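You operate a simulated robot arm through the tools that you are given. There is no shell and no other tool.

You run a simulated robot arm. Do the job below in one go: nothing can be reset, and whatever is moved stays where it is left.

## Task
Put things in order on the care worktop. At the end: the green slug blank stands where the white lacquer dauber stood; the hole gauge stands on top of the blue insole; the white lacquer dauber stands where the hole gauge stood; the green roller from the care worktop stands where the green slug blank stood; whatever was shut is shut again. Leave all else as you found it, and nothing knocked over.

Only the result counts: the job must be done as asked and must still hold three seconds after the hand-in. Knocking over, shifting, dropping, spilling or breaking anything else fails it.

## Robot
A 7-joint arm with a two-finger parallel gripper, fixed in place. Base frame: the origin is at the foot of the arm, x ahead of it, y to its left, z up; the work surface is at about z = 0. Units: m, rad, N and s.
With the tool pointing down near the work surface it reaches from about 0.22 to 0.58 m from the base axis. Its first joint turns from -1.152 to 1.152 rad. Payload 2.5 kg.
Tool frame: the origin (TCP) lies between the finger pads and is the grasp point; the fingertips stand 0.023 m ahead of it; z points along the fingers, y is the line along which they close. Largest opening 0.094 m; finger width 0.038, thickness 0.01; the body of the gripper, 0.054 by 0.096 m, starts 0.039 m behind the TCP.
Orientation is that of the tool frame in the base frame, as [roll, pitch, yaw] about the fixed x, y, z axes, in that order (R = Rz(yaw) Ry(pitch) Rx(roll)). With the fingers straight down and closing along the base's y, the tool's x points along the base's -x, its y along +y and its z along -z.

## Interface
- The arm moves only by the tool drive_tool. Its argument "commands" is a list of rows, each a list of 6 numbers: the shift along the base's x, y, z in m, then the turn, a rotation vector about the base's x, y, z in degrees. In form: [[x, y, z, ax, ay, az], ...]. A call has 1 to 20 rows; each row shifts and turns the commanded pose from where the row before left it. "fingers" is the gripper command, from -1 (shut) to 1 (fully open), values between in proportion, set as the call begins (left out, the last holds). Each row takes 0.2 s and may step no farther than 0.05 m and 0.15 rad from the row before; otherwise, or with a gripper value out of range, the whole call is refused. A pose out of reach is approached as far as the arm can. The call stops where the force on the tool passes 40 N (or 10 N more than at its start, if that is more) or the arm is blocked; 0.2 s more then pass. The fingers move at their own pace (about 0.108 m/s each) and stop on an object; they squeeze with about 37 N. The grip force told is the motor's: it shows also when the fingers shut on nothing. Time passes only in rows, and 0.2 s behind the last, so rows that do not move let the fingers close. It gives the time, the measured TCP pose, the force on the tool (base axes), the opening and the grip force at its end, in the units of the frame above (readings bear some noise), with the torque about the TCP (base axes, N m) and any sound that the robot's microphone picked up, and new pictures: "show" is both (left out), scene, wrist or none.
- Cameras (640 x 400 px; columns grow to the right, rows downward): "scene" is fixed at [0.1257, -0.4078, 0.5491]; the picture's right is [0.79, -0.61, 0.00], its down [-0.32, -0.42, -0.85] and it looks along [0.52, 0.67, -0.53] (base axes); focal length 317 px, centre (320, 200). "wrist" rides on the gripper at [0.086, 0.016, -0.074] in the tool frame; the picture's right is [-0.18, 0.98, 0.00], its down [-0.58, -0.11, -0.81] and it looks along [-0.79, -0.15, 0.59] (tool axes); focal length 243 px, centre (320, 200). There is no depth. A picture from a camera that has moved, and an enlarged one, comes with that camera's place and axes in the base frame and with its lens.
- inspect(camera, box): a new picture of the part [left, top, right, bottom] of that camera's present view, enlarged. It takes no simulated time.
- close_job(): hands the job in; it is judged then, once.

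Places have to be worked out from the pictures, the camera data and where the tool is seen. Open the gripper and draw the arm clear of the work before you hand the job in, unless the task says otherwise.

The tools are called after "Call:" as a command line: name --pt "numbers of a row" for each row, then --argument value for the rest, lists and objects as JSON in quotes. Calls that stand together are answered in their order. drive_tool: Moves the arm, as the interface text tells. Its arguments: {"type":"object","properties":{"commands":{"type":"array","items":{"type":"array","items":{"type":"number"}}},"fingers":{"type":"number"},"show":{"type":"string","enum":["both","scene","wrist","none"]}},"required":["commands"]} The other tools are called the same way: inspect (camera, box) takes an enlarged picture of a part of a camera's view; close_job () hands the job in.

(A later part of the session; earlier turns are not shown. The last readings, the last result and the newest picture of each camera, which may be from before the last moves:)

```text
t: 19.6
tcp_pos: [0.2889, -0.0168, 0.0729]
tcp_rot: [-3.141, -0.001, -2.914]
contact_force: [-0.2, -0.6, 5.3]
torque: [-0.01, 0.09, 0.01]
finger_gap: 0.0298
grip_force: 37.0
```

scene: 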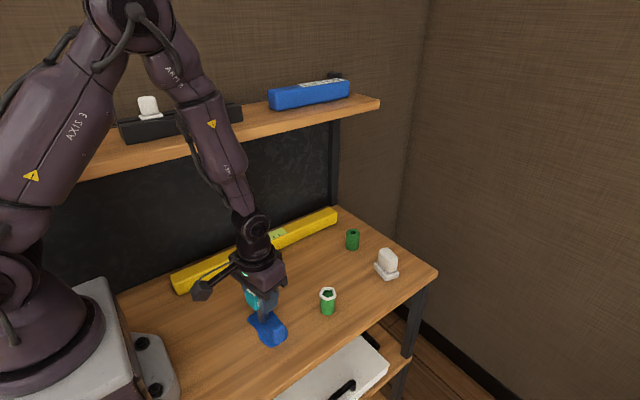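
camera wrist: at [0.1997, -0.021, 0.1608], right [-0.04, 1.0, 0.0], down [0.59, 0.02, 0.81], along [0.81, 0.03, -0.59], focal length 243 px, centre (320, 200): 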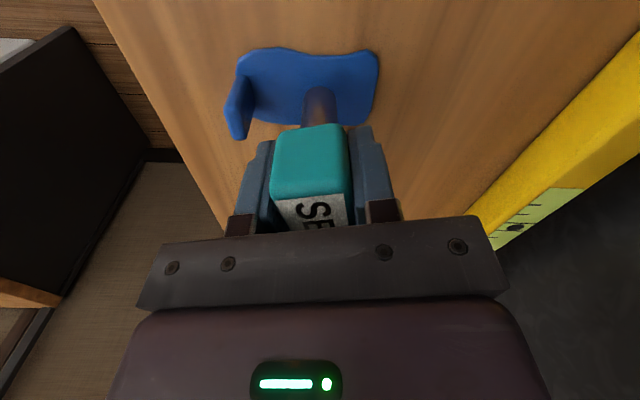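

Contact is confirmed: Fz rose from about -1 to +5 N. I'm easing off half a millimetre, then opening the fingers only slightly to release.

Call:
drive_tool --pt "0 0 0.0005 0 0 0" --pt "0 0 0 0 0 0" --show "none"

Call:
drive_tool --pt "0 0 0 0 0 0" --pt "0 0 0 0 0 0" --fingers -0.05

```text
t: 20.2
tcp_pos: [0.2881, -0.0172, 0.0733]
tcp_rot: [3.141, 0.002, -2.916]
contact_force: [-0.6, -0.5, -1.5]
torque: [-0.03, -0.01, 0.02]
finger_gap: 0.0299
grip_force: 37.3
```

```text
t: 20.8
tcp_pos: [0.2883, -0.0163, 0.0741]
tcp_rot: [3.141, -0.001, -2.915]
contact_force: [0.5, -0.5, -1.2]
torque: [-0.02, -0.02, -0.01]
finger_gap: 0.0446
grip_force: 0.0
camera wrist: at [0.1997, -0.0212, 0.1483], right [-0.04, 1.0, 0.0], down [0.59, 0.02, 0.81], along [0.81, 0.03, -0.59], focal length 243 px, centre (320, 200)
```

scene: 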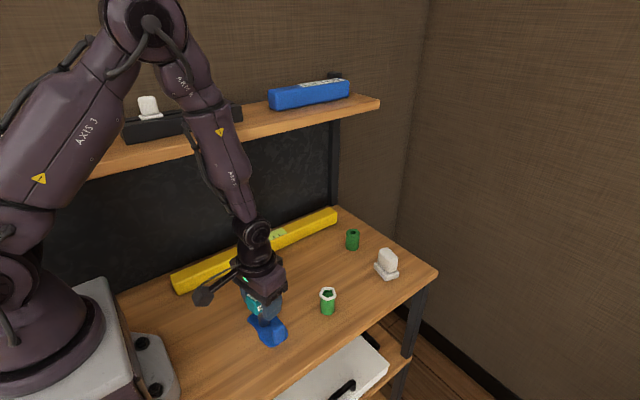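
wrist: 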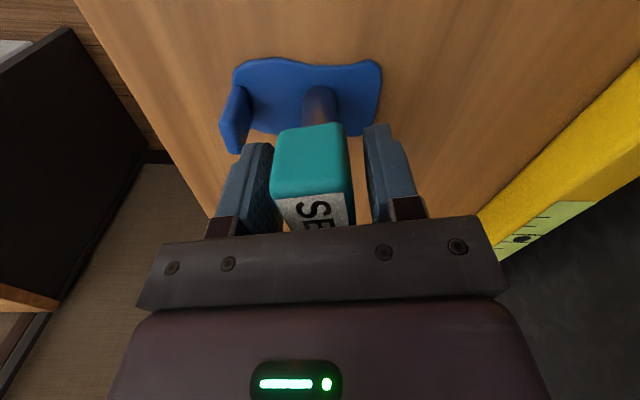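

The gauge stands free between the open fingers. I'm retracting straight up.

Call:
drive_tool --pt "0 0 0.01 0 0 0" --pt "0 0 0.02 0 0 0" --pt "0 0 0.035 0 0 0" --pt "0 0 0.045 0 0 0" --pt "0 0 0.04 0 0 0" --pt "0 0 0 0 0 0"

Call:
inspect --camera "scene" --box '[220, 250, 340, 360]'

```text
t: 22.2
tcp_pos: [0.2879, -0.0169, 0.2226]
tcp_rot: [3.141, 0.002, -2.916]
contact_force: [0.1, 0.4, 0.4]
torque: [0.0, 0.03, -0.03]
finger_gap: 0.0448
grip_force: 0.0
camera wrist: at [0.1996, -0.0211, 0.2982], right [-0.04, 1.0, 0.0], down [0.59, 0.02, 0.81], along [0.81, 0.03, -0.59], focal length 243 px, centre (320, 200)
```

scene: 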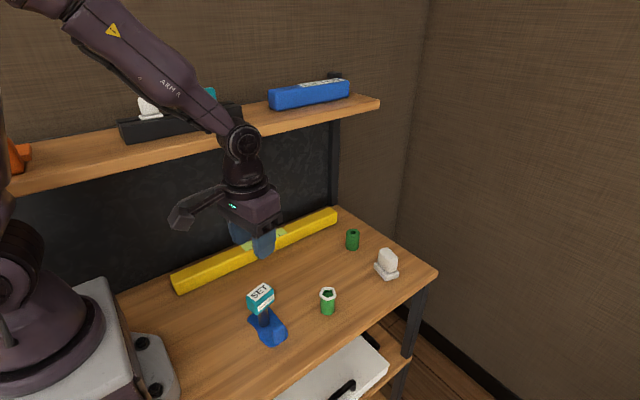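
wrist: 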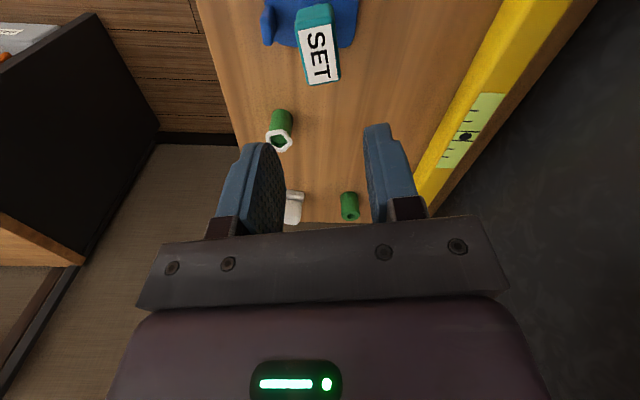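

```text
3.64 times, centred on (280, 305) of scene
camera zoom: at [0.1257, -0.4078, 0.5491], right [0.79, -0.61, 0.0], down [-0.32, -0.42, -0.85], along [0.52, 0.67, -0.53], focal length 1152 px, centre (466, -182)
```

zoom: 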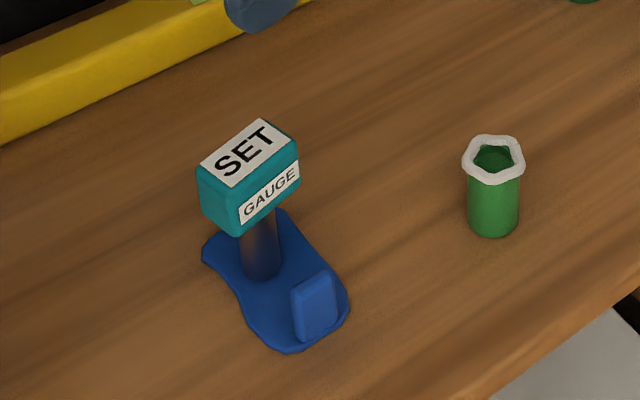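

The gauge stands upright on the insole. Next is the dauber at (0.5885, -0.067), which is at the edge of reach, so I'll turn to its yaw (-13°), tilt the fingers outward about 15° around the closing axis, and move above it.

Call:
drive_tool --pt "0.04 -0.01 0 0 0 -6.6" --pt "0.04 -0.01 0 0 0 -6.6" --pt "0.04 -0.01 0 0 0 -6.6" --pt "0.04 -0.01 0 0 0 -6.6" --pt "0.04 -0.003 0 -1.73 -7.3 0" --pt "0.035 -0.003 0 -1.73 -7.3 0" --pt "0.035 -0.002 -0.01 0 0 0" --pt "0.02 -0.002 -0.02 0 0 0" --pt "0 0 0 0 0 0" --pt "0 0 0 0 0 0" --fingers 0.5

```text
t: 24.4
tcp_pos: [0.577, -0.0655, 0.1929]
tcp_rot: [-3.14, 0.262, 2.906]
contact_force: [-0.2, -0.2, -0.5]
torque: [0.03, -0.02, -0.01]
finger_gap: 0.0703
grip_force: 0.1
camera wrist: at [0.4809, -0.0275, 0.243], right [0.4, 0.91, 0.05], down [0.32, -0.19, 0.93], along [0.86, -0.36, -0.37], focal length 243 px, centre (320, 200)
```

scene: 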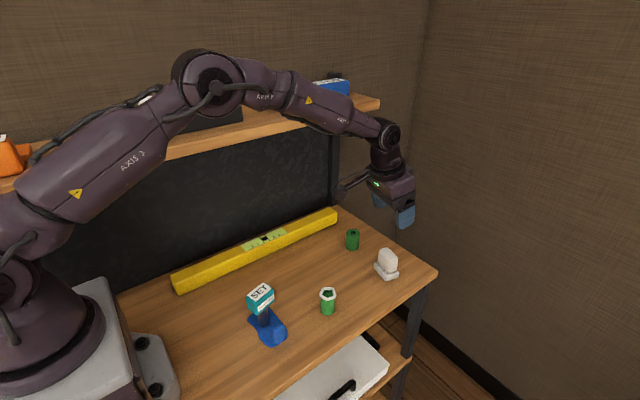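
wrist: 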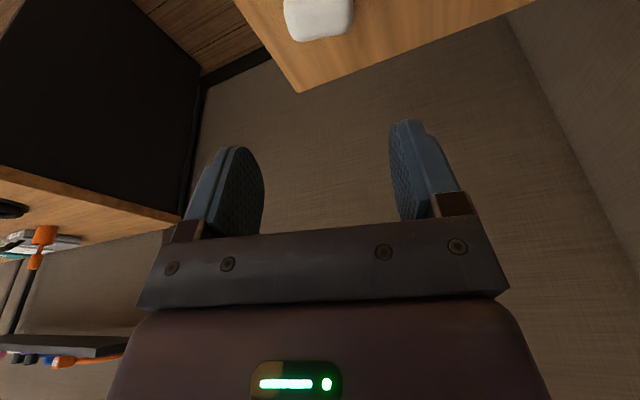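

The tilt worked and reach looks good. I'll enlarge the dauber in this view to refine its centre and yaw.

Call:
inspect --camera "wrist" --box '[260, 0, 380, 60]'

Call:
inspect --camera "scene" --box '[360, 240, 410, 285]'

```text
5.33 times, centred on (320, 30) of wrist
camera zoom: at [0.4809, -0.0275, 0.243], right [0.4, 0.91, 0.05], down [0.32, -0.19, 0.93], along [0.86, -0.36, -0.37], focal length 1294 px, centre (320, 1107)
```

zoom: 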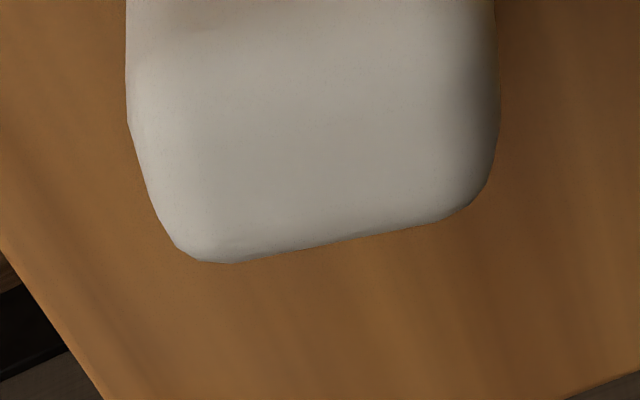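

```text
8.89 times, centred on (385, 262) of scene
camera zoom: at [0.1257, -0.4078, 0.5491], right [0.79, -0.61, 0.0], down [-0.32, -0.42, -0.85], along [0.52, 0.67, -0.53], focal length 2816 px, centre (-258, -356)
```

zoom: 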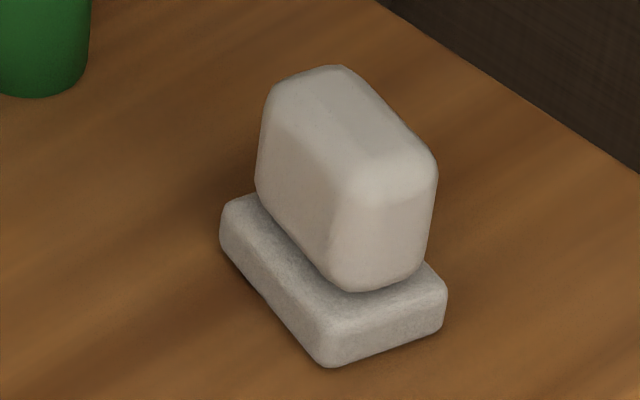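

Refined: the dauber centre is about (0.590, -0.0673), slab top about 0.012, block top about 0.053 and yaw about -13°. I'm lowering partway to z ≈ 0.085 and checking.

Call:
drive_tool --pt "0.01 -0.001 -0.028 0 0 0" --pt "0 0 -0.03 0 0 0" --pt "0 0 -0.03 0 0 0" --pt "0 0 -0.02 0 0 0" --pt "0 0 0 0 0 0" --pt "0 0 0 0 0 0"

Call:
inspect --camera "scene" --box '[345, 210, 425, 290]'

```text
t: 25.8
tcp_pos: [0.587, -0.0665, 0.0851]
tcp_rot: [-3.141, 0.262, 2.908]
contact_force: [0.2, -0.4, -0.1]
torque: [0.02, 0.02, -0.03]
finger_gap: 0.0706
grip_force: 0.0
camera wrist: at [0.4915, -0.028, 0.1353], right [0.4, 0.91, 0.05], down [0.32, -0.19, 0.93], along [0.86, -0.36, -0.37], focal length 243 px, centre (320, 200)
```

scene: 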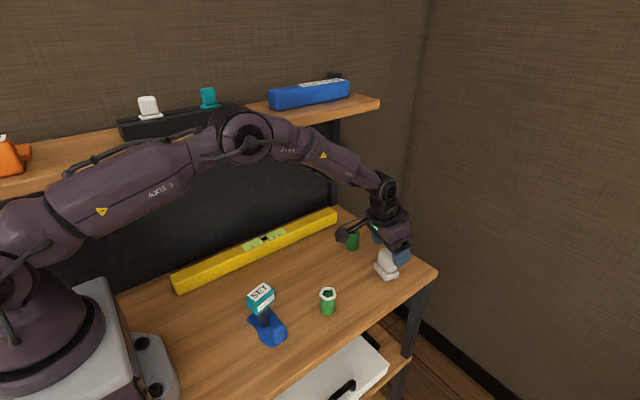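
wrist: 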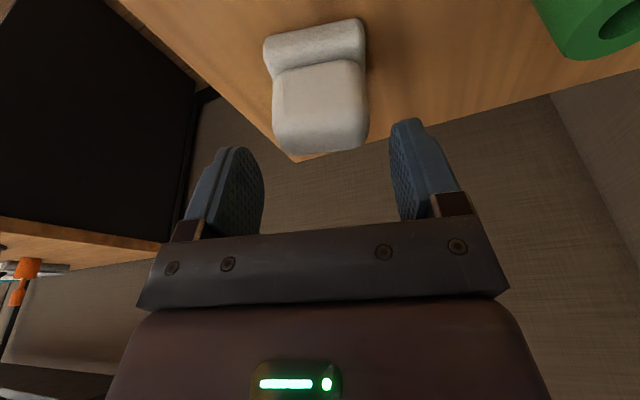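

```text
5.00 times, centred on (385, 250) of scene
camera zoom: at [0.1257, -0.4078, 0.5491], right [0.79, -0.61, 0.0], down [-0.32, -0.42, -0.85], along [0.52, 0.67, -0.53], focal length 1584 px, centre (-5, -50)
```

zoom: 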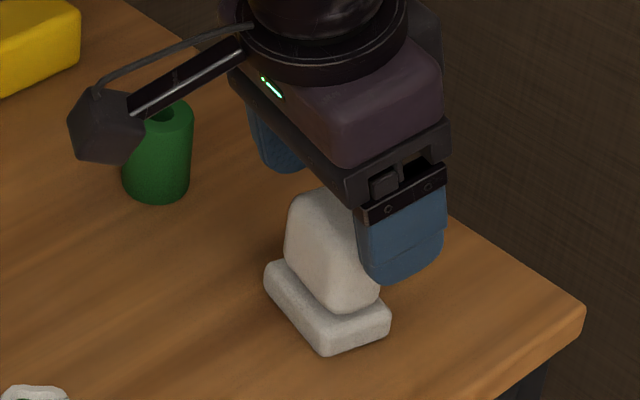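

The dauber sits centred between the fingers and parallel to them. I'm lowering to z = 0.045, which keeps the fingertips above its base slab, and then closing.

Call:
drive_tool --pt "0 0 -0.015 0 0 0" --pt "0 0 -0.015 0 0 0" --pt "0 0 -0.01 0 0 0" --pt "0 0 0 0 0 0"

Call:
inspect --camera "scene" --box '[345, 220, 425, 290]'

```text
t: 26.8
tcp_pos: [0.5884, -0.0673, 0.0443]
tcp_rot: [3.141, 0.263, 2.907]
contact_force: [0.1, -0.5, 0.4]
torque: [0.0, 0.01, 0.02]
finger_gap: 0.0703
grip_force: 0.0
camera wrist: at [0.4911, -0.0287, 0.0953], right [0.4, 0.91, 0.05], down [0.32, -0.19, 0.93], along [0.86, -0.36, -0.37], focal length 243 px, centre (320, 200)
```

scene: 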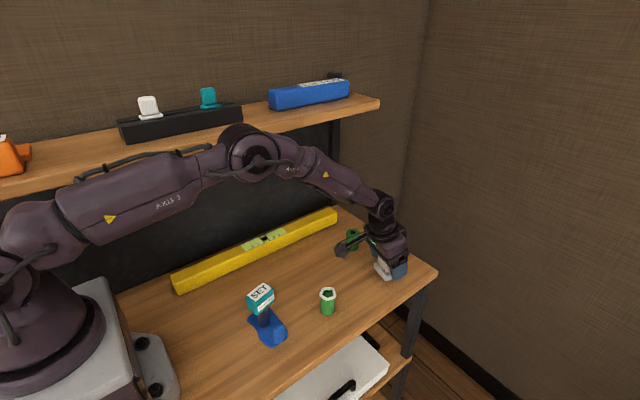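
wrist: 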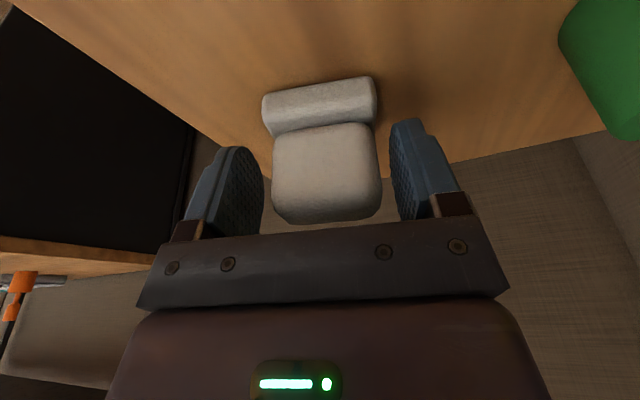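

```text
5.71 times, centred on (385, 255) of scene
camera zoom: at [0.1257, -0.4078, 0.5491], right [0.79, -0.61, 0.0], down [-0.32, -0.42, -0.85], along [0.52, 0.67, -0.53], focal length 1810 px, centre (-51, -114)
```

zoom: 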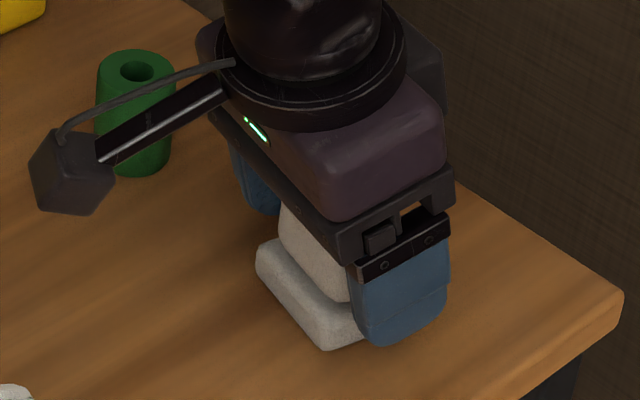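

The fingers flank the block with no contact force, so I'm closing now.

Call:
drive_tool --pt "0 0 0 0 0 0" --pt "0 0 0 0 0 0" --pt "0 0 0 0 0 0" --fingers -1

```text
t: 27.6
tcp_pos: [0.5883, -0.0672, 0.0462]
tcp_rot: [-3.141, 0.265, 2.908]
contact_force: [0.3, 1.3, 4.6]
torque: [-0.09, -0.01, -0.03]
finger_gap: 0.0492
grip_force: 37.1
camera wrist: at [0.4914, -0.0286, 0.0958], right [0.4, 0.92, 0.05], down [0.32, -0.19, 0.93], along [0.86, -0.36, -0.36], focal length 243 px, centre (320, 200)
```

scene: 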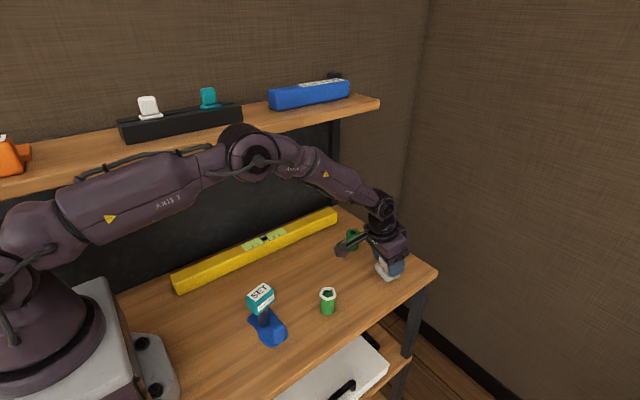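
wrist: 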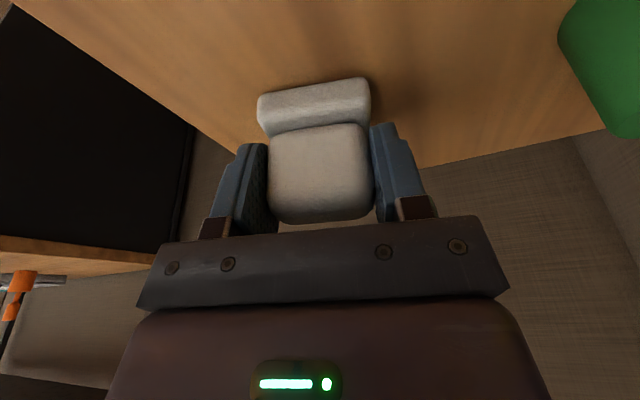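

The gap is 0.049 with a small upward force, so I'll look closely at whether the pads hold the block or ride on the slab edge.

Call:
inspect --camera "wrist" --box '[200, 60, 440, 240]'

Call:
inspect --camera "scene" --box '[360, 230, 420, 290]'

```text
2.22 times, centred on (320, 150) of wrist
camera zoom: at [0.4914, -0.0286, 0.0958], right [0.4, 0.92, 0.05], down [0.32, -0.19, 0.93], along [0.86, -0.36, -0.36], focal length 539 px, centre (320, 311)
```

zoom: 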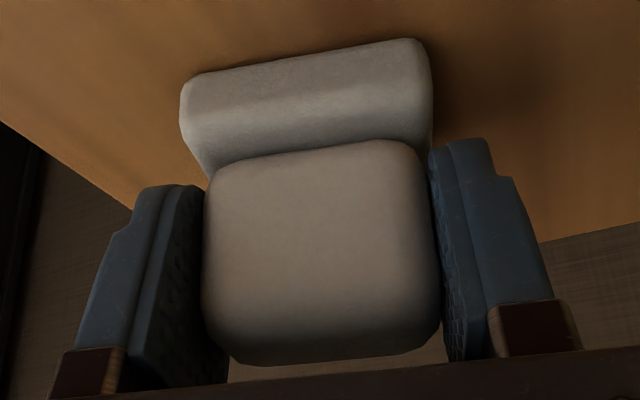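

```text
6.67 times, centred on (390, 260) of scene
camera zoom: at [0.1257, -0.4078, 0.5491], right [0.79, -0.61, 0.0], down [-0.32, -0.42, -0.85], along [0.52, 0.67, -0.53], focal length 2112 px, centre (-147, -200)
```

zoom: 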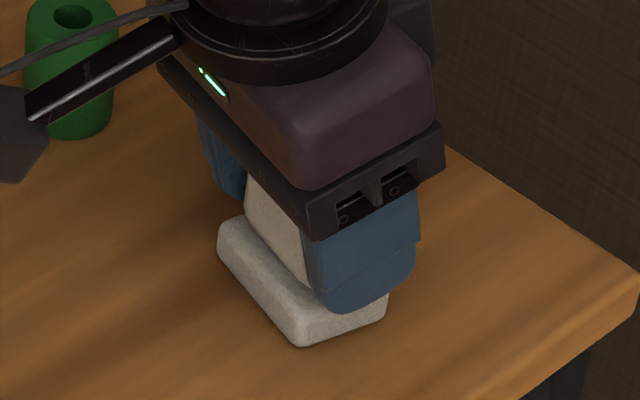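

The upward push and the 0.049 gap suggest the fingertips are riding on the rounded slab edge. I'll open, raise about 8 mm, and re-grip on the block only.

Call:
drive_tool --pt "0 0 0 0 0 0" --pt "0 0 0 0 0 0" --pt "0 0 0.008 0 0 0" --pt "0 0 0 0 0 0" --fingers 0.4

Call:
inspect --camera "wrist" --box '[200, 60, 440, 240]'

```text
t: 28.6
tcp_pos: [0.5885, -0.0678, 0.0532]
tcp_rot: [3.141, 0.26, 2.907]
contact_force: [-0.1, 0.3, -0.1]
torque: [0.03, -0.02, -0.05]
finger_gap: 0.0658
grip_force: 0.0
camera wrist: at [0.4912, -0.029, 0.1033], right [0.4, 0.92, 0.05], down [0.32, -0.19, 0.93], along [0.86, -0.36, -0.37], focal length 243 px, centre (320, 200)
```

scene: 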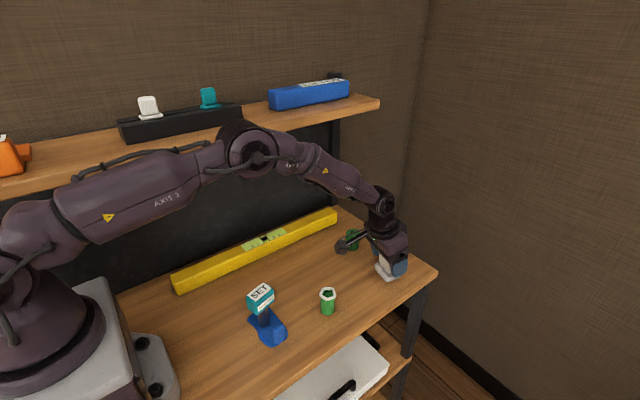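
wrist: 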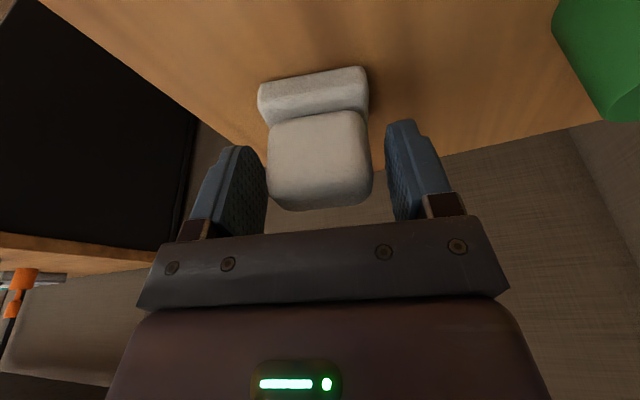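

```text
2.22 times, centred on (320, 150) of wrist
camera zoom: at [0.4912, -0.029, 0.1033], right [0.4, 0.92, 0.05], down [0.32, -0.19, 0.93], along [0.86, -0.36, -0.37], focal length 539 px, centre (320, 311)
```

zoom: 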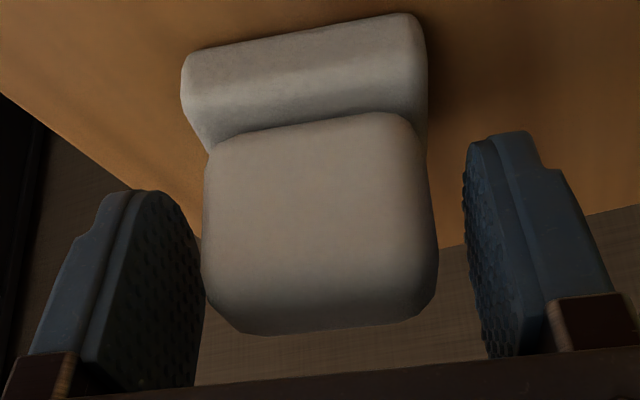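

The dauber is still upright and between the fingers, so I'm closing at this higher level.

Call:
drive_tool --pt "0 0 0 0 0 0" --pt "0 0 0 0 0 0" --pt "0 0 0 0 0 0" --fingers -1

Call:
inspect --camera "wrist" --box '[200, 60, 440, 240]'

```text
t: 29.4
tcp_pos: [0.5875, -0.0671, 0.0535]
tcp_rot: [3.142, 0.261, 2.908]
contact_force: [0.3, 0.6, 0.6]
torque: [-0.01, 0.02, -0.02]
finger_gap: 0.0496
grip_force: 37.4
camera wrist: at [0.4913, -0.029, 0.1033], right [0.4, 0.92, 0.05], down [0.32, -0.19, 0.93], along [0.86, -0.36, -0.37], focal length 243 px, centre (320, 200)
```

scene: 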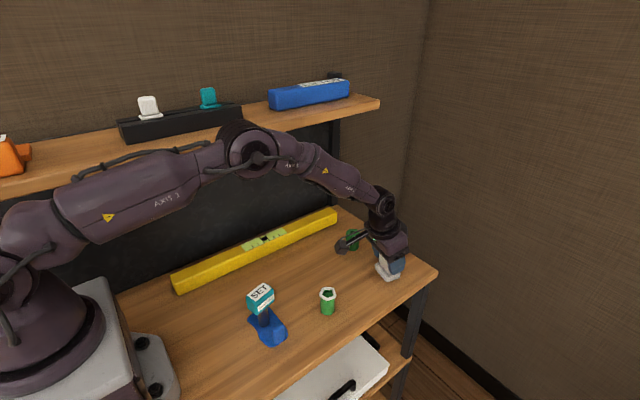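
wrist: 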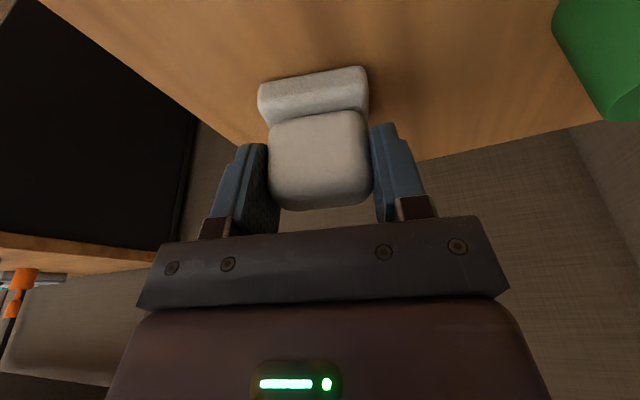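

```text
2.22 times, centred on (320, 150) of wrist
camera zoom: at [0.4913, -0.029, 0.1033], right [0.4, 0.92, 0.05], down [0.32, -0.19, 0.93], along [0.86, -0.36, -0.37], focal length 539 px, centre (320, 311)
```

zoom: 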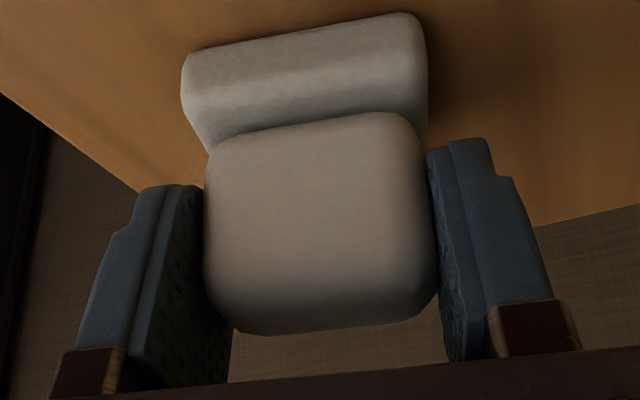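

The gap is again 0.0496, this time with no vertical load, so the pads hold the block itself. I'm lifting.

Call:
drive_tool --pt "0 0 0.008 0 0 0" --pt "0 0 0.02 0 0 0" --pt "0 0 0.03 0 0 0" --pt "0 0 0.02 0 0 0" --pt "0 0 0 0 0 0"

Call:
inspect --camera "scene" --box '[345, 200, 435, 290]'

```text
t: 30.6
tcp_pos: [0.5885, -0.0683, 0.1312]
tcp_rot: [3.141, 0.26, 2.906]
contact_force: [0.2, 0.7, -0.3]
torque: [0.02, 0.03, 0.0]
finger_gap: 0.0493
grip_force: 37.2
camera wrist: at [0.4912, -0.0291, 0.1819], right [0.4, 0.92, 0.05], down [0.32, -0.19, 0.93], along [0.86, -0.36, -0.37], focal length 243 px, centre (320, 200)
```

scene: 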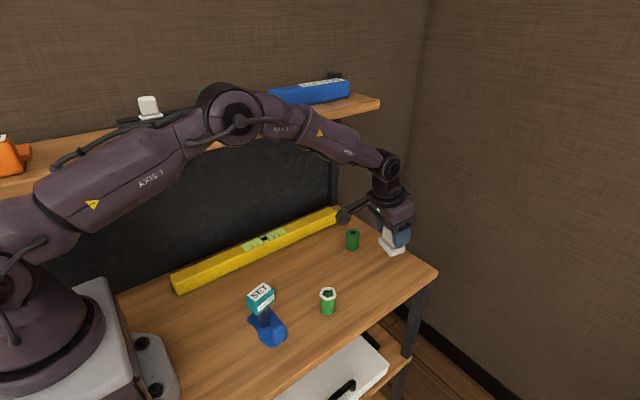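
wrist: 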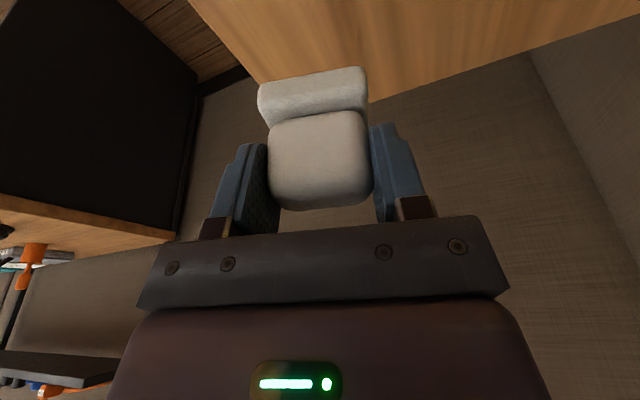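

```text
4.44 times, centred on (390, 245) of scene
camera zoom: at [0.1257, -0.4078, 0.5491], right [0.79, -0.61, 0.0], down [-0.32, -0.42, -0.85], along [0.52, 0.67, -0.53], focal length 1408 px, centre (9, 0)
```

zoom: 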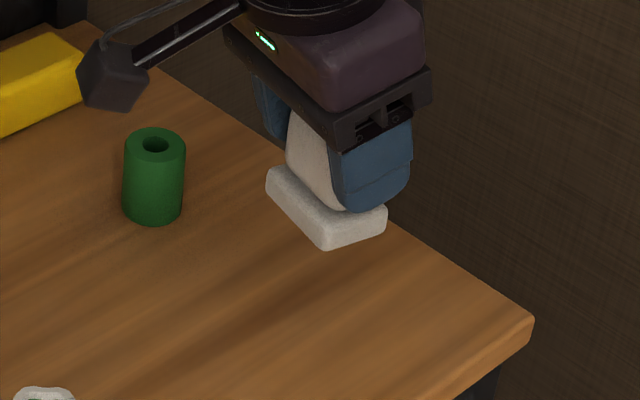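

The dauber is held level. I'm moving it over the gauge's former spot (0.4725, 0.0145) and lowering to just above the table.

Call:
drive_tool --pt "-0.0294 0.0204 0 0 0 0" --pt "-0.0294 0.0204 0 0 0 0" --pt "-0.0294 0.0204 0 0 0 0" --pt "-0.0293 0.0205 0 0 0 0" --pt "0 0 -0.03 0 0 0" --pt "0 0 -0.03 0 0 0" --pt "0 0 -0.012 0 0 0" --pt "0 0 0 0 0 0"

Call:
inspect --camera "scene" --box '[290, 210, 390, 320]'

```text
t: 32.4
tcp_pos: [0.4697, 0.0149, 0.0585]
tcp_rot: [-3.14, 0.26, 2.907]
contact_force: [0.0, 0.3, -0.1]
torque: [-0.01, -0.02, -0.02]
finger_gap: 0.0492
grip_force: 37.4
camera wrist: at [0.3735, 0.0533, 0.1093], right [0.4, 0.91, 0.05], down [0.32, -0.19, 0.93], along [0.86, -0.36, -0.37], focal length 243 px, centre (320, 200)
```

scene: 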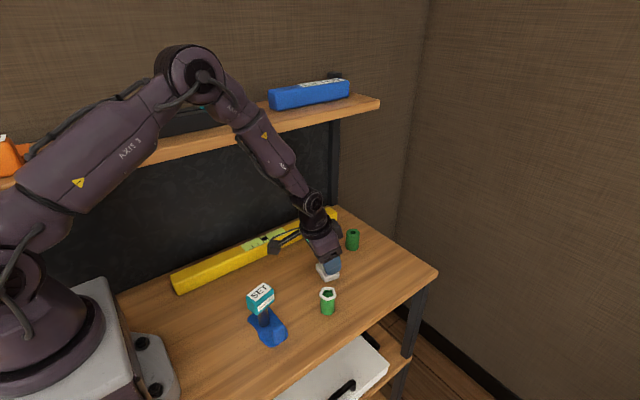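
wrist: 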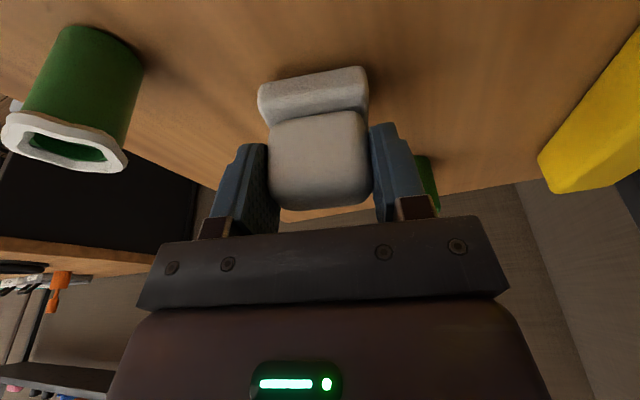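

```text
3.64 times, centred on (340, 265) of scene
camera zoom: at [0.1257, -0.4078, 0.5491], right [0.79, -0.61, 0.0], down [-0.32, -0.42, -0.85], along [0.52, 0.67, -0.53], focal length 1152 px, centre (247, -36)
```

zoom: 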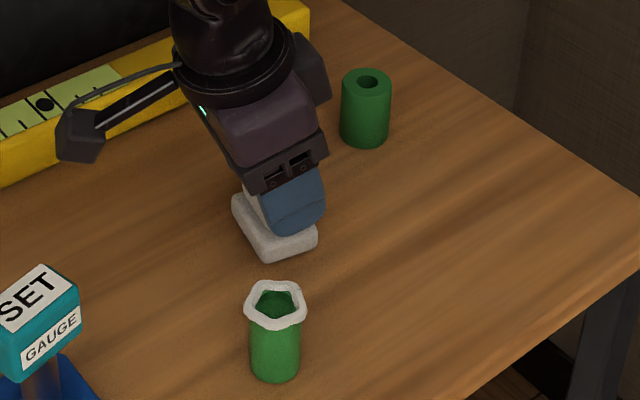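

The dauber is over the spot, and I'm lowering in small steps to the table.

Call:
drive_tool --pt "0 0 -0.002 0 0 0" --pt "0 0 -0.002 0 0 0" --pt "0 0 0 0 0 0" --show "none"

Call:
drive_tool --pt "0 0 -0.001 0 0 0" --pt "0 0 0 0 0 0" --show "none"

```text
t: 33.2
tcp_pos: [0.4692, 0.0139, 0.0542]
tcp_rot: [3.14, 0.263, 2.909]
contact_force: [0.5, -1.0, -0.3]
torque: [-0.02, 0.01, 0.0]
finger_gap: 0.0494
grip_force: 36.8
```

```text
t: 33.8
tcp_pos: [0.4705, 0.0144, 0.0536]
tcp_rot: [3.141, 0.263, 2.906]
contact_force: [0.3, 0.2, -1.3]
torque: [-0.03, -0.02, -0.04]
finger_gap: 0.0491
grip_force: 36.9
```

No contact yet, so one more millimetre.

Call:
drive_tool --pt "0 0 -0.001 0 0 0" --pt "0 0 0 0 0 0" --show "none"

```text
t: 34.4
tcp_pos: [0.4697, 0.0139, 0.053]
tcp_rot: [-3.141, 0.261, 2.908]
contact_force: [-0.6, -0.4, -0.8]
torque: [0.02, 0.04, 0.02]
finger_gap: 0.0494
grip_force: 37.1
```

Call:
drive_tool --pt "0 0 -0.0007 0 0 0" --pt "0 0 0 0 0 0" --show "none"

Call:
inspect --camera "scene" --box '[305, 240, 355, 290]'

```text
t: 35.0
tcp_pos: [0.4708, 0.0139, 0.0531]
tcp_rot: [3.141, 0.263, 2.908]
contact_force: [-3.3, 0.1, 9.6]
torque: [-0.05, 0.24, -0.01]
finger_gap: 0.0494
grip_force: 37.0
```

```text
8.00 times, centred on (330, 265) of scene
camera zoom: at [0.1256, -0.4078, 0.5491], right [0.79, -0.61, 0.0], down [-0.32, -0.42, -0.85], along [0.52, 0.67, -0.53], focal length 2534 px, centre (240, -320)
```

zoom: 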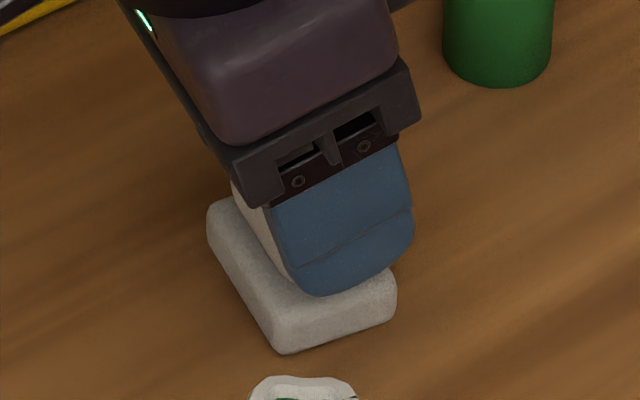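

It is in contact with the table at 9.6 N. I'm easing off slightly and opening.

Call:
drive_tool --pt "0 0 0.0005 0 0 0" --pt "0 0 0 0 0 0" --show "none"

Call:
drive_tool --pt "0 0 0 0 0 0" --pt "0 0 0 0 0 0" --fingers 0.4

```text
t: 35.6
tcp_pos: [0.4704, 0.0139, 0.0533]
tcp_rot: [3.141, 0.264, 2.908]
contact_force: [1.2, -1.7, 4.1]
torque: [-0.08, 0.0, 0.02]
finger_gap: 0.0492
grip_force: 36.2
```

```text
t: 36.2
tcp_pos: [0.4711, 0.0142, 0.0527]
tcp_rot: [-3.141, 0.263, 2.909]
contact_force: [1.2, 0.4, -0.6]
torque: [0.02, 0.01, 0.01]
finger_gap: 0.0659
grip_force: 0.1
camera wrist: at [0.3735, 0.0533, 0.1031], right [0.4, 0.92, 0.05], down [0.32, -0.19, 0.93], along [0.86, -0.36, -0.37], focal length 243 px, centre (320, 200)
```

scene: 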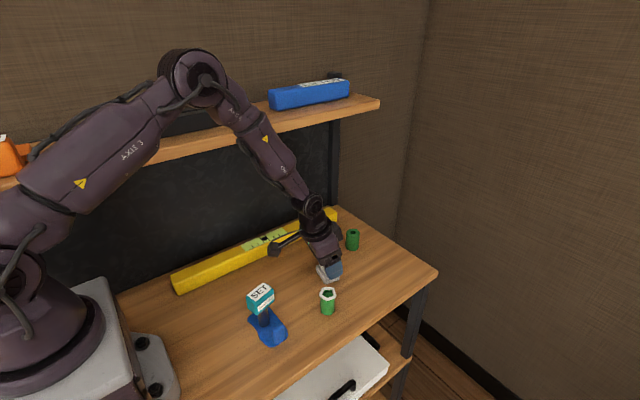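
wrist: 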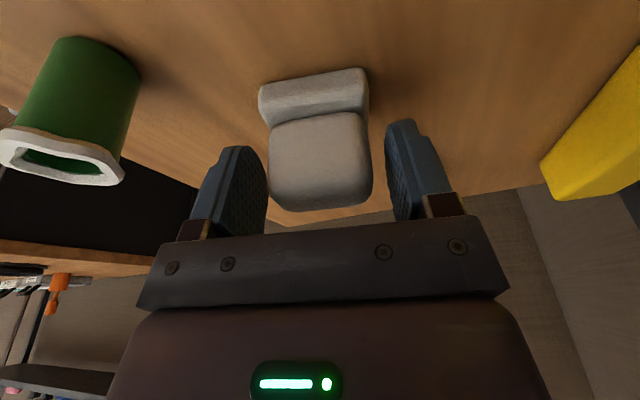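

The dauber is released and stands on the gauge's old spot. I'm retracting straight up before turning for the slug blank.

Call:
drive_tool --pt "0 0 0.01 0 0 0" --pt "0 0 0.02 0 0 0" --pt "0 0 0.04 0 0 0" --pt "0 0 0.045 0 0 0" --pt "0 0 0.02 0 0 0" --pt "0 0 0 0 0 0"

Call:
inspect --camera "scene" --box '[290, 220, 420, 320]'

```text
t: 37.6
tcp_pos: [0.4707, 0.0139, 0.1879]
tcp_rot: [-3.141, 0.261, 2.908]
contact_force: [0.2, 0.0, -0.8]
torque: [-0.01, -0.01, 0.02]
finger_gap: 0.0662
grip_force: 0.0
camera wrist: at [0.3738, 0.0532, 0.238], right [0.4, 0.92, 0.05], down [0.32, -0.19, 0.93], along [0.86, -0.36, -0.37], focal length 243 px, centre (320, 200)
```

scene: 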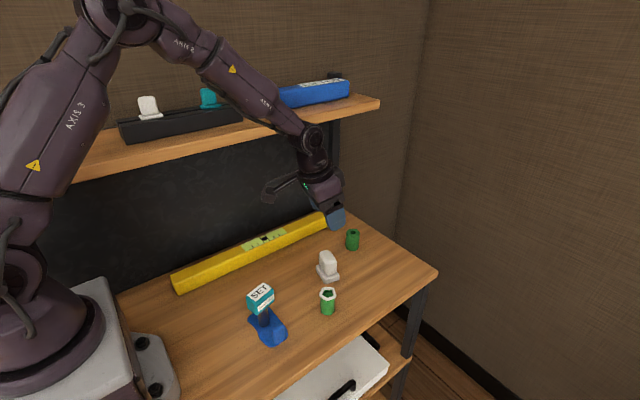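
wrist: 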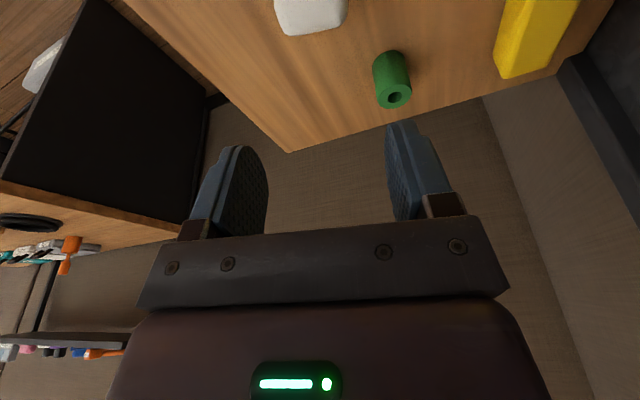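

```text
4.00 times, centred on (355, 270) of scene
camera zoom: at [0.1257, -0.4078, 0.5491], right [0.79, -0.61, 0.0], down [-0.32, -0.42, -0.85], along [0.52, 0.67, -0.53], focal length 1267 px, centre (180, -80)
```

zoom: 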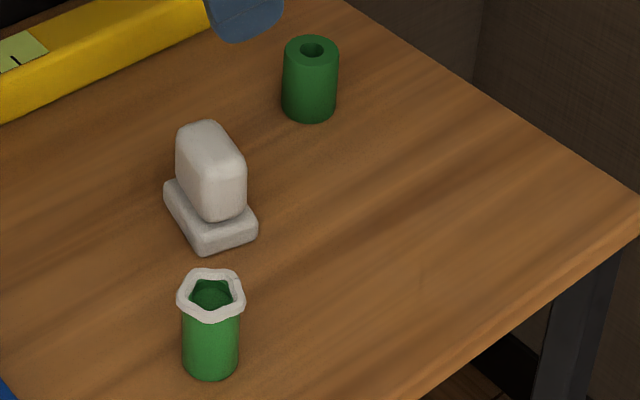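

The dauber stands upright where the gauge stood. Now I'll move above the slug blank at (0.409, -0.068), turning +33° so the camera stalk swings to the -y side, clear of the gauge on the insole.

Call:
drive_tool --pt "-0.0123 -0.0164 0 0 0 6.66" --pt "-0.0123 -0.0164 0 0 0 6.66" --pt "-0.0123 -0.0164 0 0 0 6.66" --pt "-0.0123 -0.0164 0 0 0 6.66" --pt "-0.0123 -0.0164 0 0 0 6.66" --pt "0 0 -0.04 0 0 0" --pt "0 0 -0.04 0 0 0" --pt "0 0 0 0 0 0" --fingers 0.35

Call:
inspect --camera "scene" --box '[230, 210, 380, 330]'

```text
t: 39.4
tcp_pos: [0.4085, -0.0674, 0.1082]
tcp_rot: [-3.141, 0.262, -2.794]
contact_force: [-1.0, 0.2, 0.0]
torque: [0.04, 0.0, 0.01]
finger_gap: 0.0634
grip_force: 0.0
camera wrist: at [0.3058, -0.0882, 0.1588], right [-0.17, 0.98, 0.05], down [0.37, 0.02, 0.93], along [0.91, 0.17, -0.37], focal length 243 px, centre (320, 200)
```

scene: 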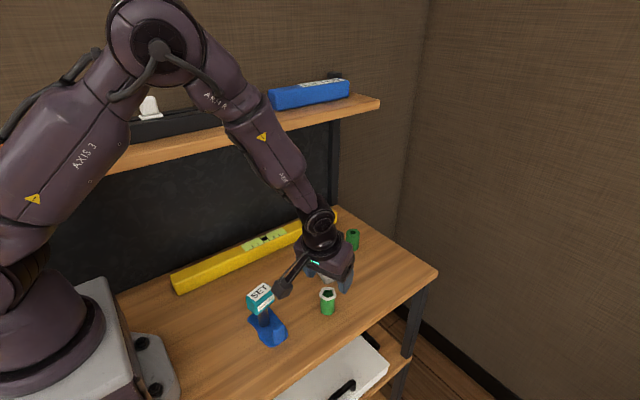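
wrist: 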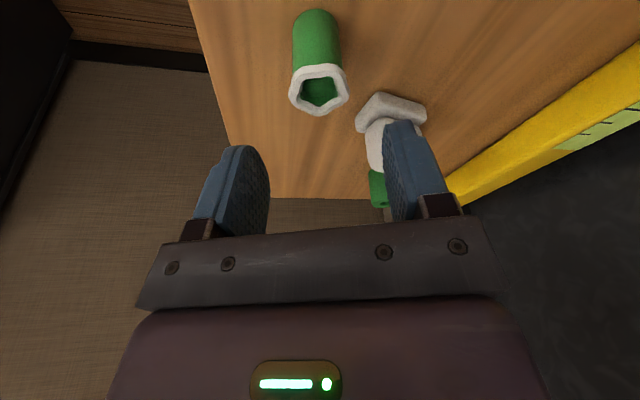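

```text
3.33 times, centred on (305, 270) of scene
camera zoom: at [0.1257, -0.4078, 0.5491], right [0.79, -0.61, 0.0], down [-0.32, -0.42, -0.85], along [0.52, 0.67, -0.53], focal length 1056 px, centre (370, -33)
```

zoom: 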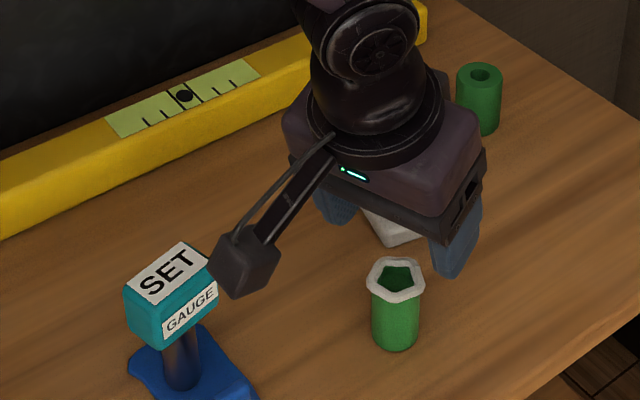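

The slug's collar is at about (0.410, -0.067), centred between the fingers, and the camera box clears the gauge by about 3 cm. I'm lowering to z = 0.038.

Call:
drive_tool --pt "0.001 0.0005 -0.025 0 0 0" --pt "0 0 -0.02 0 0 0" --pt "0 0 -0.015 0 0 0" --pt "0 0 -0.01 0 0 0" --pt "0 0 0 0 0 0"

Call:
inspect --camera "scene" --box '[230, 230, 380, 350]'

```text
t: 40.6
tcp_pos: [0.41, -0.0672, 0.0379]
tcp_rot: [3.141, 0.261, -2.793]
contact_force: [0.0, -0.2, -0.2]
torque: [-0.01, 0.04, -0.01]
finger_gap: 0.0636
grip_force: 0.1
camera wrist: at [0.3075, -0.0881, 0.0889], right [-0.17, 0.98, 0.05], down [0.37, 0.02, 0.93], along [0.91, 0.17, -0.37], focal length 243 px, centre (320, 200)
```

scene: 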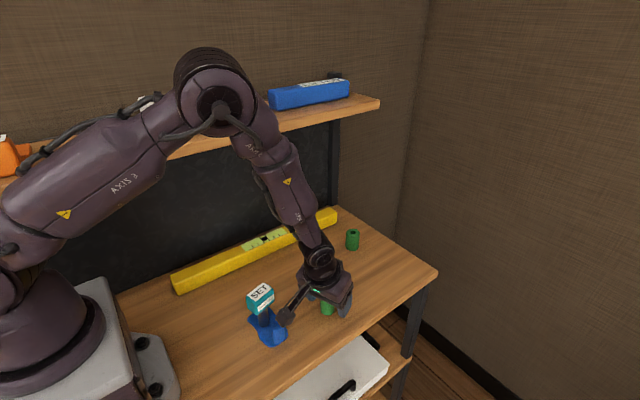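
wrist: 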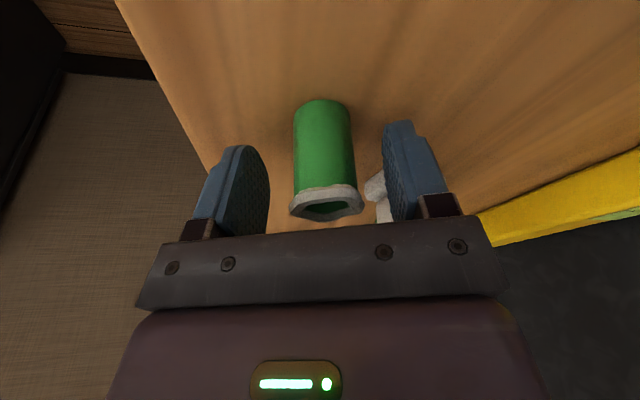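

```text
3.33 times, centred on (305, 290) of scene
camera zoom: at [0.1257, -0.4078, 0.5491], right [0.79, -0.61, 0.0], down [-0.32, -0.42, -0.85], along [0.52, 0.67, -0.53], focal length 1056 px, centre (370, -100)
```

zoom: 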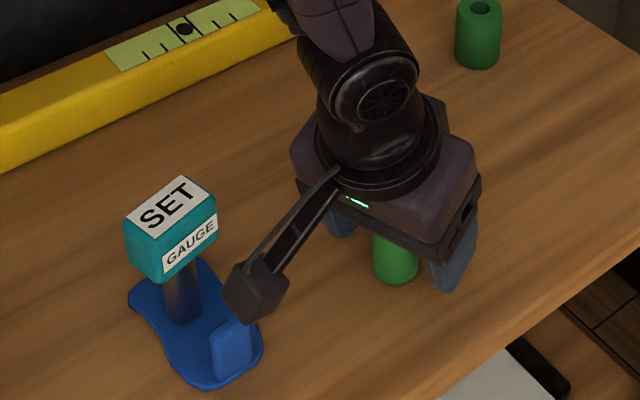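

The slug sits between the fingers with no contact forces, so I'm closing.

Call:
drive_tool --pt "0 0 0 0 0 0" --pt "0 0 0 0 0 0" --pt "0 0 0 0 0 0" --fingers -1

Call:
inspect --camera "wrist" --box '[220, 70, 440, 240]'

```text
t: 41.4
tcp_pos: [0.4106, -0.0672, 0.0387]
tcp_rot: [3.141, 0.259, -2.793]
contact_force: [-0.7, -0.6, 1.8]
torque: [0.09, -0.01, -0.02]
finger_gap: 0.0283
grip_force: 37.1
camera wrist: at [0.3074, -0.0881, 0.0891], right [-0.17, 0.98, 0.05], down [0.37, 0.02, 0.93], along [0.91, 0.17, -0.37], focal length 243 px, centre (320, 200)
```

scene: 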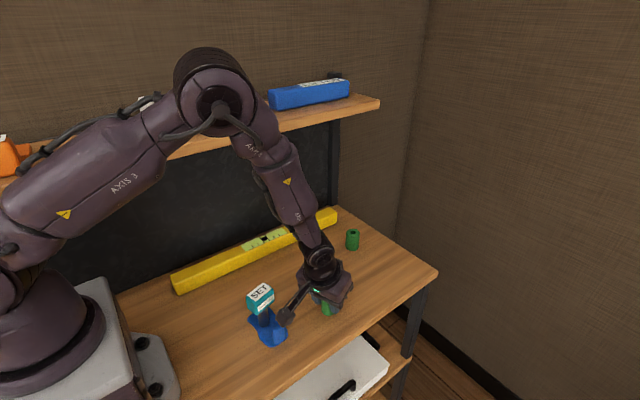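
wrist: 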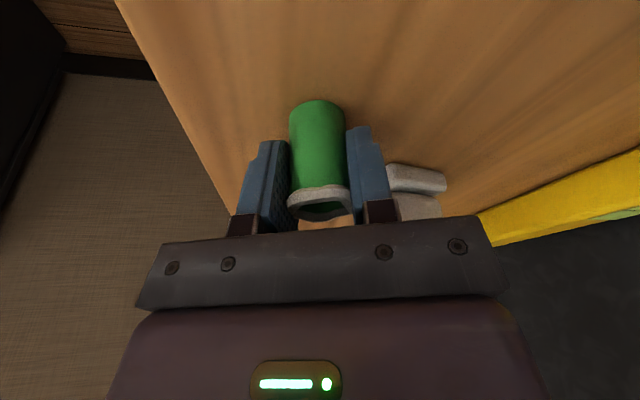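

```text
2.35 times, centred on (330, 155) of wrist
camera zoom: at [0.3074, -0.0881, 0.0891], right [-0.17, 0.98, 0.05], down [0.37, 0.02, 0.93], along [0.91, 0.17, -0.37], focal length 571 px, centre (296, 306)
```

zoom: 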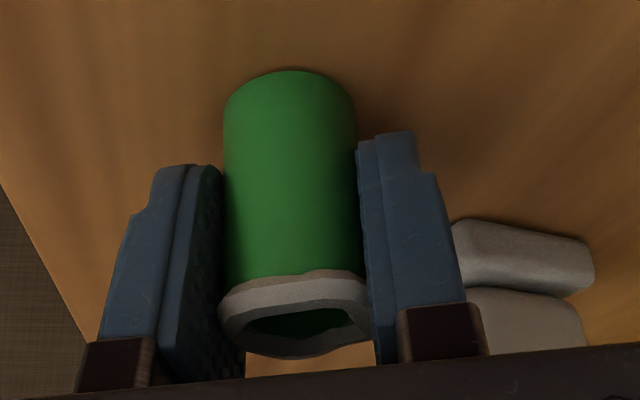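

The grip is on the 28 mm body and looks straight, so I'm lifting.

Call:
drive_tool --pt "0 0 0.008 0 0 0" --pt "0 0 0.02 0 0 0" --pt "0 0 0.03 0 0 0" --pt "0 0 0.022 0 0 0" --pt "0 0 0 0 0 0"

Call:
inspect --camera "scene" --box '[270, 210, 390, 330]'

```text
t: 42.6
tcp_pos: [0.4089, -0.0669, 0.1195]
tcp_rot: [3.139, 0.261, -2.795]
contact_force: [-0.1, -0.2, -0.4]
torque: [-0.01, 0.02, 0.01]
finger_gap: 0.0281
grip_force: 37.6
camera wrist: at [0.3074, -0.0882, 0.1688], right [-0.17, 0.98, 0.05], down [0.37, 0.02, 0.93], along [0.91, 0.17, -0.37], focal length 243 px, centre (320, 200)
```

scene: 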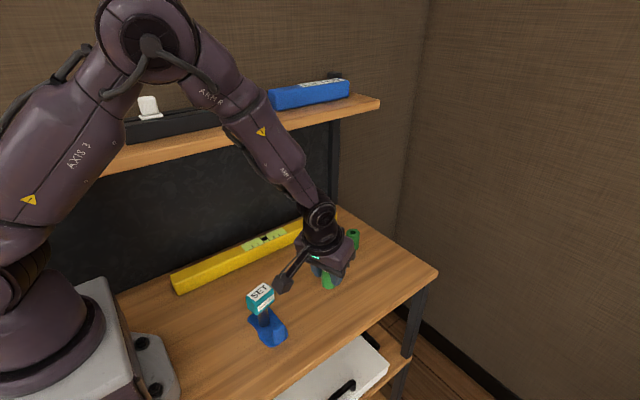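
wrist: 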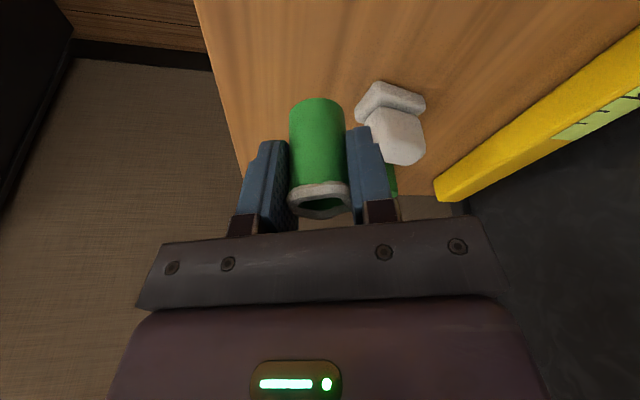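

```text
3.33 times, centred on (330, 270) of scene
camera zoom: at [0.1257, -0.4078, 0.5491], right [0.79, -0.61, 0.0], down [-0.32, -0.42, -0.85], along [0.52, 0.67, -0.53], focal length 1056 px, centre (287, -33)
```

zoom: 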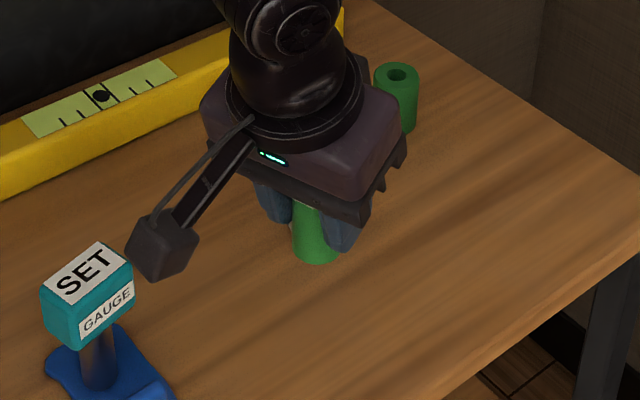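

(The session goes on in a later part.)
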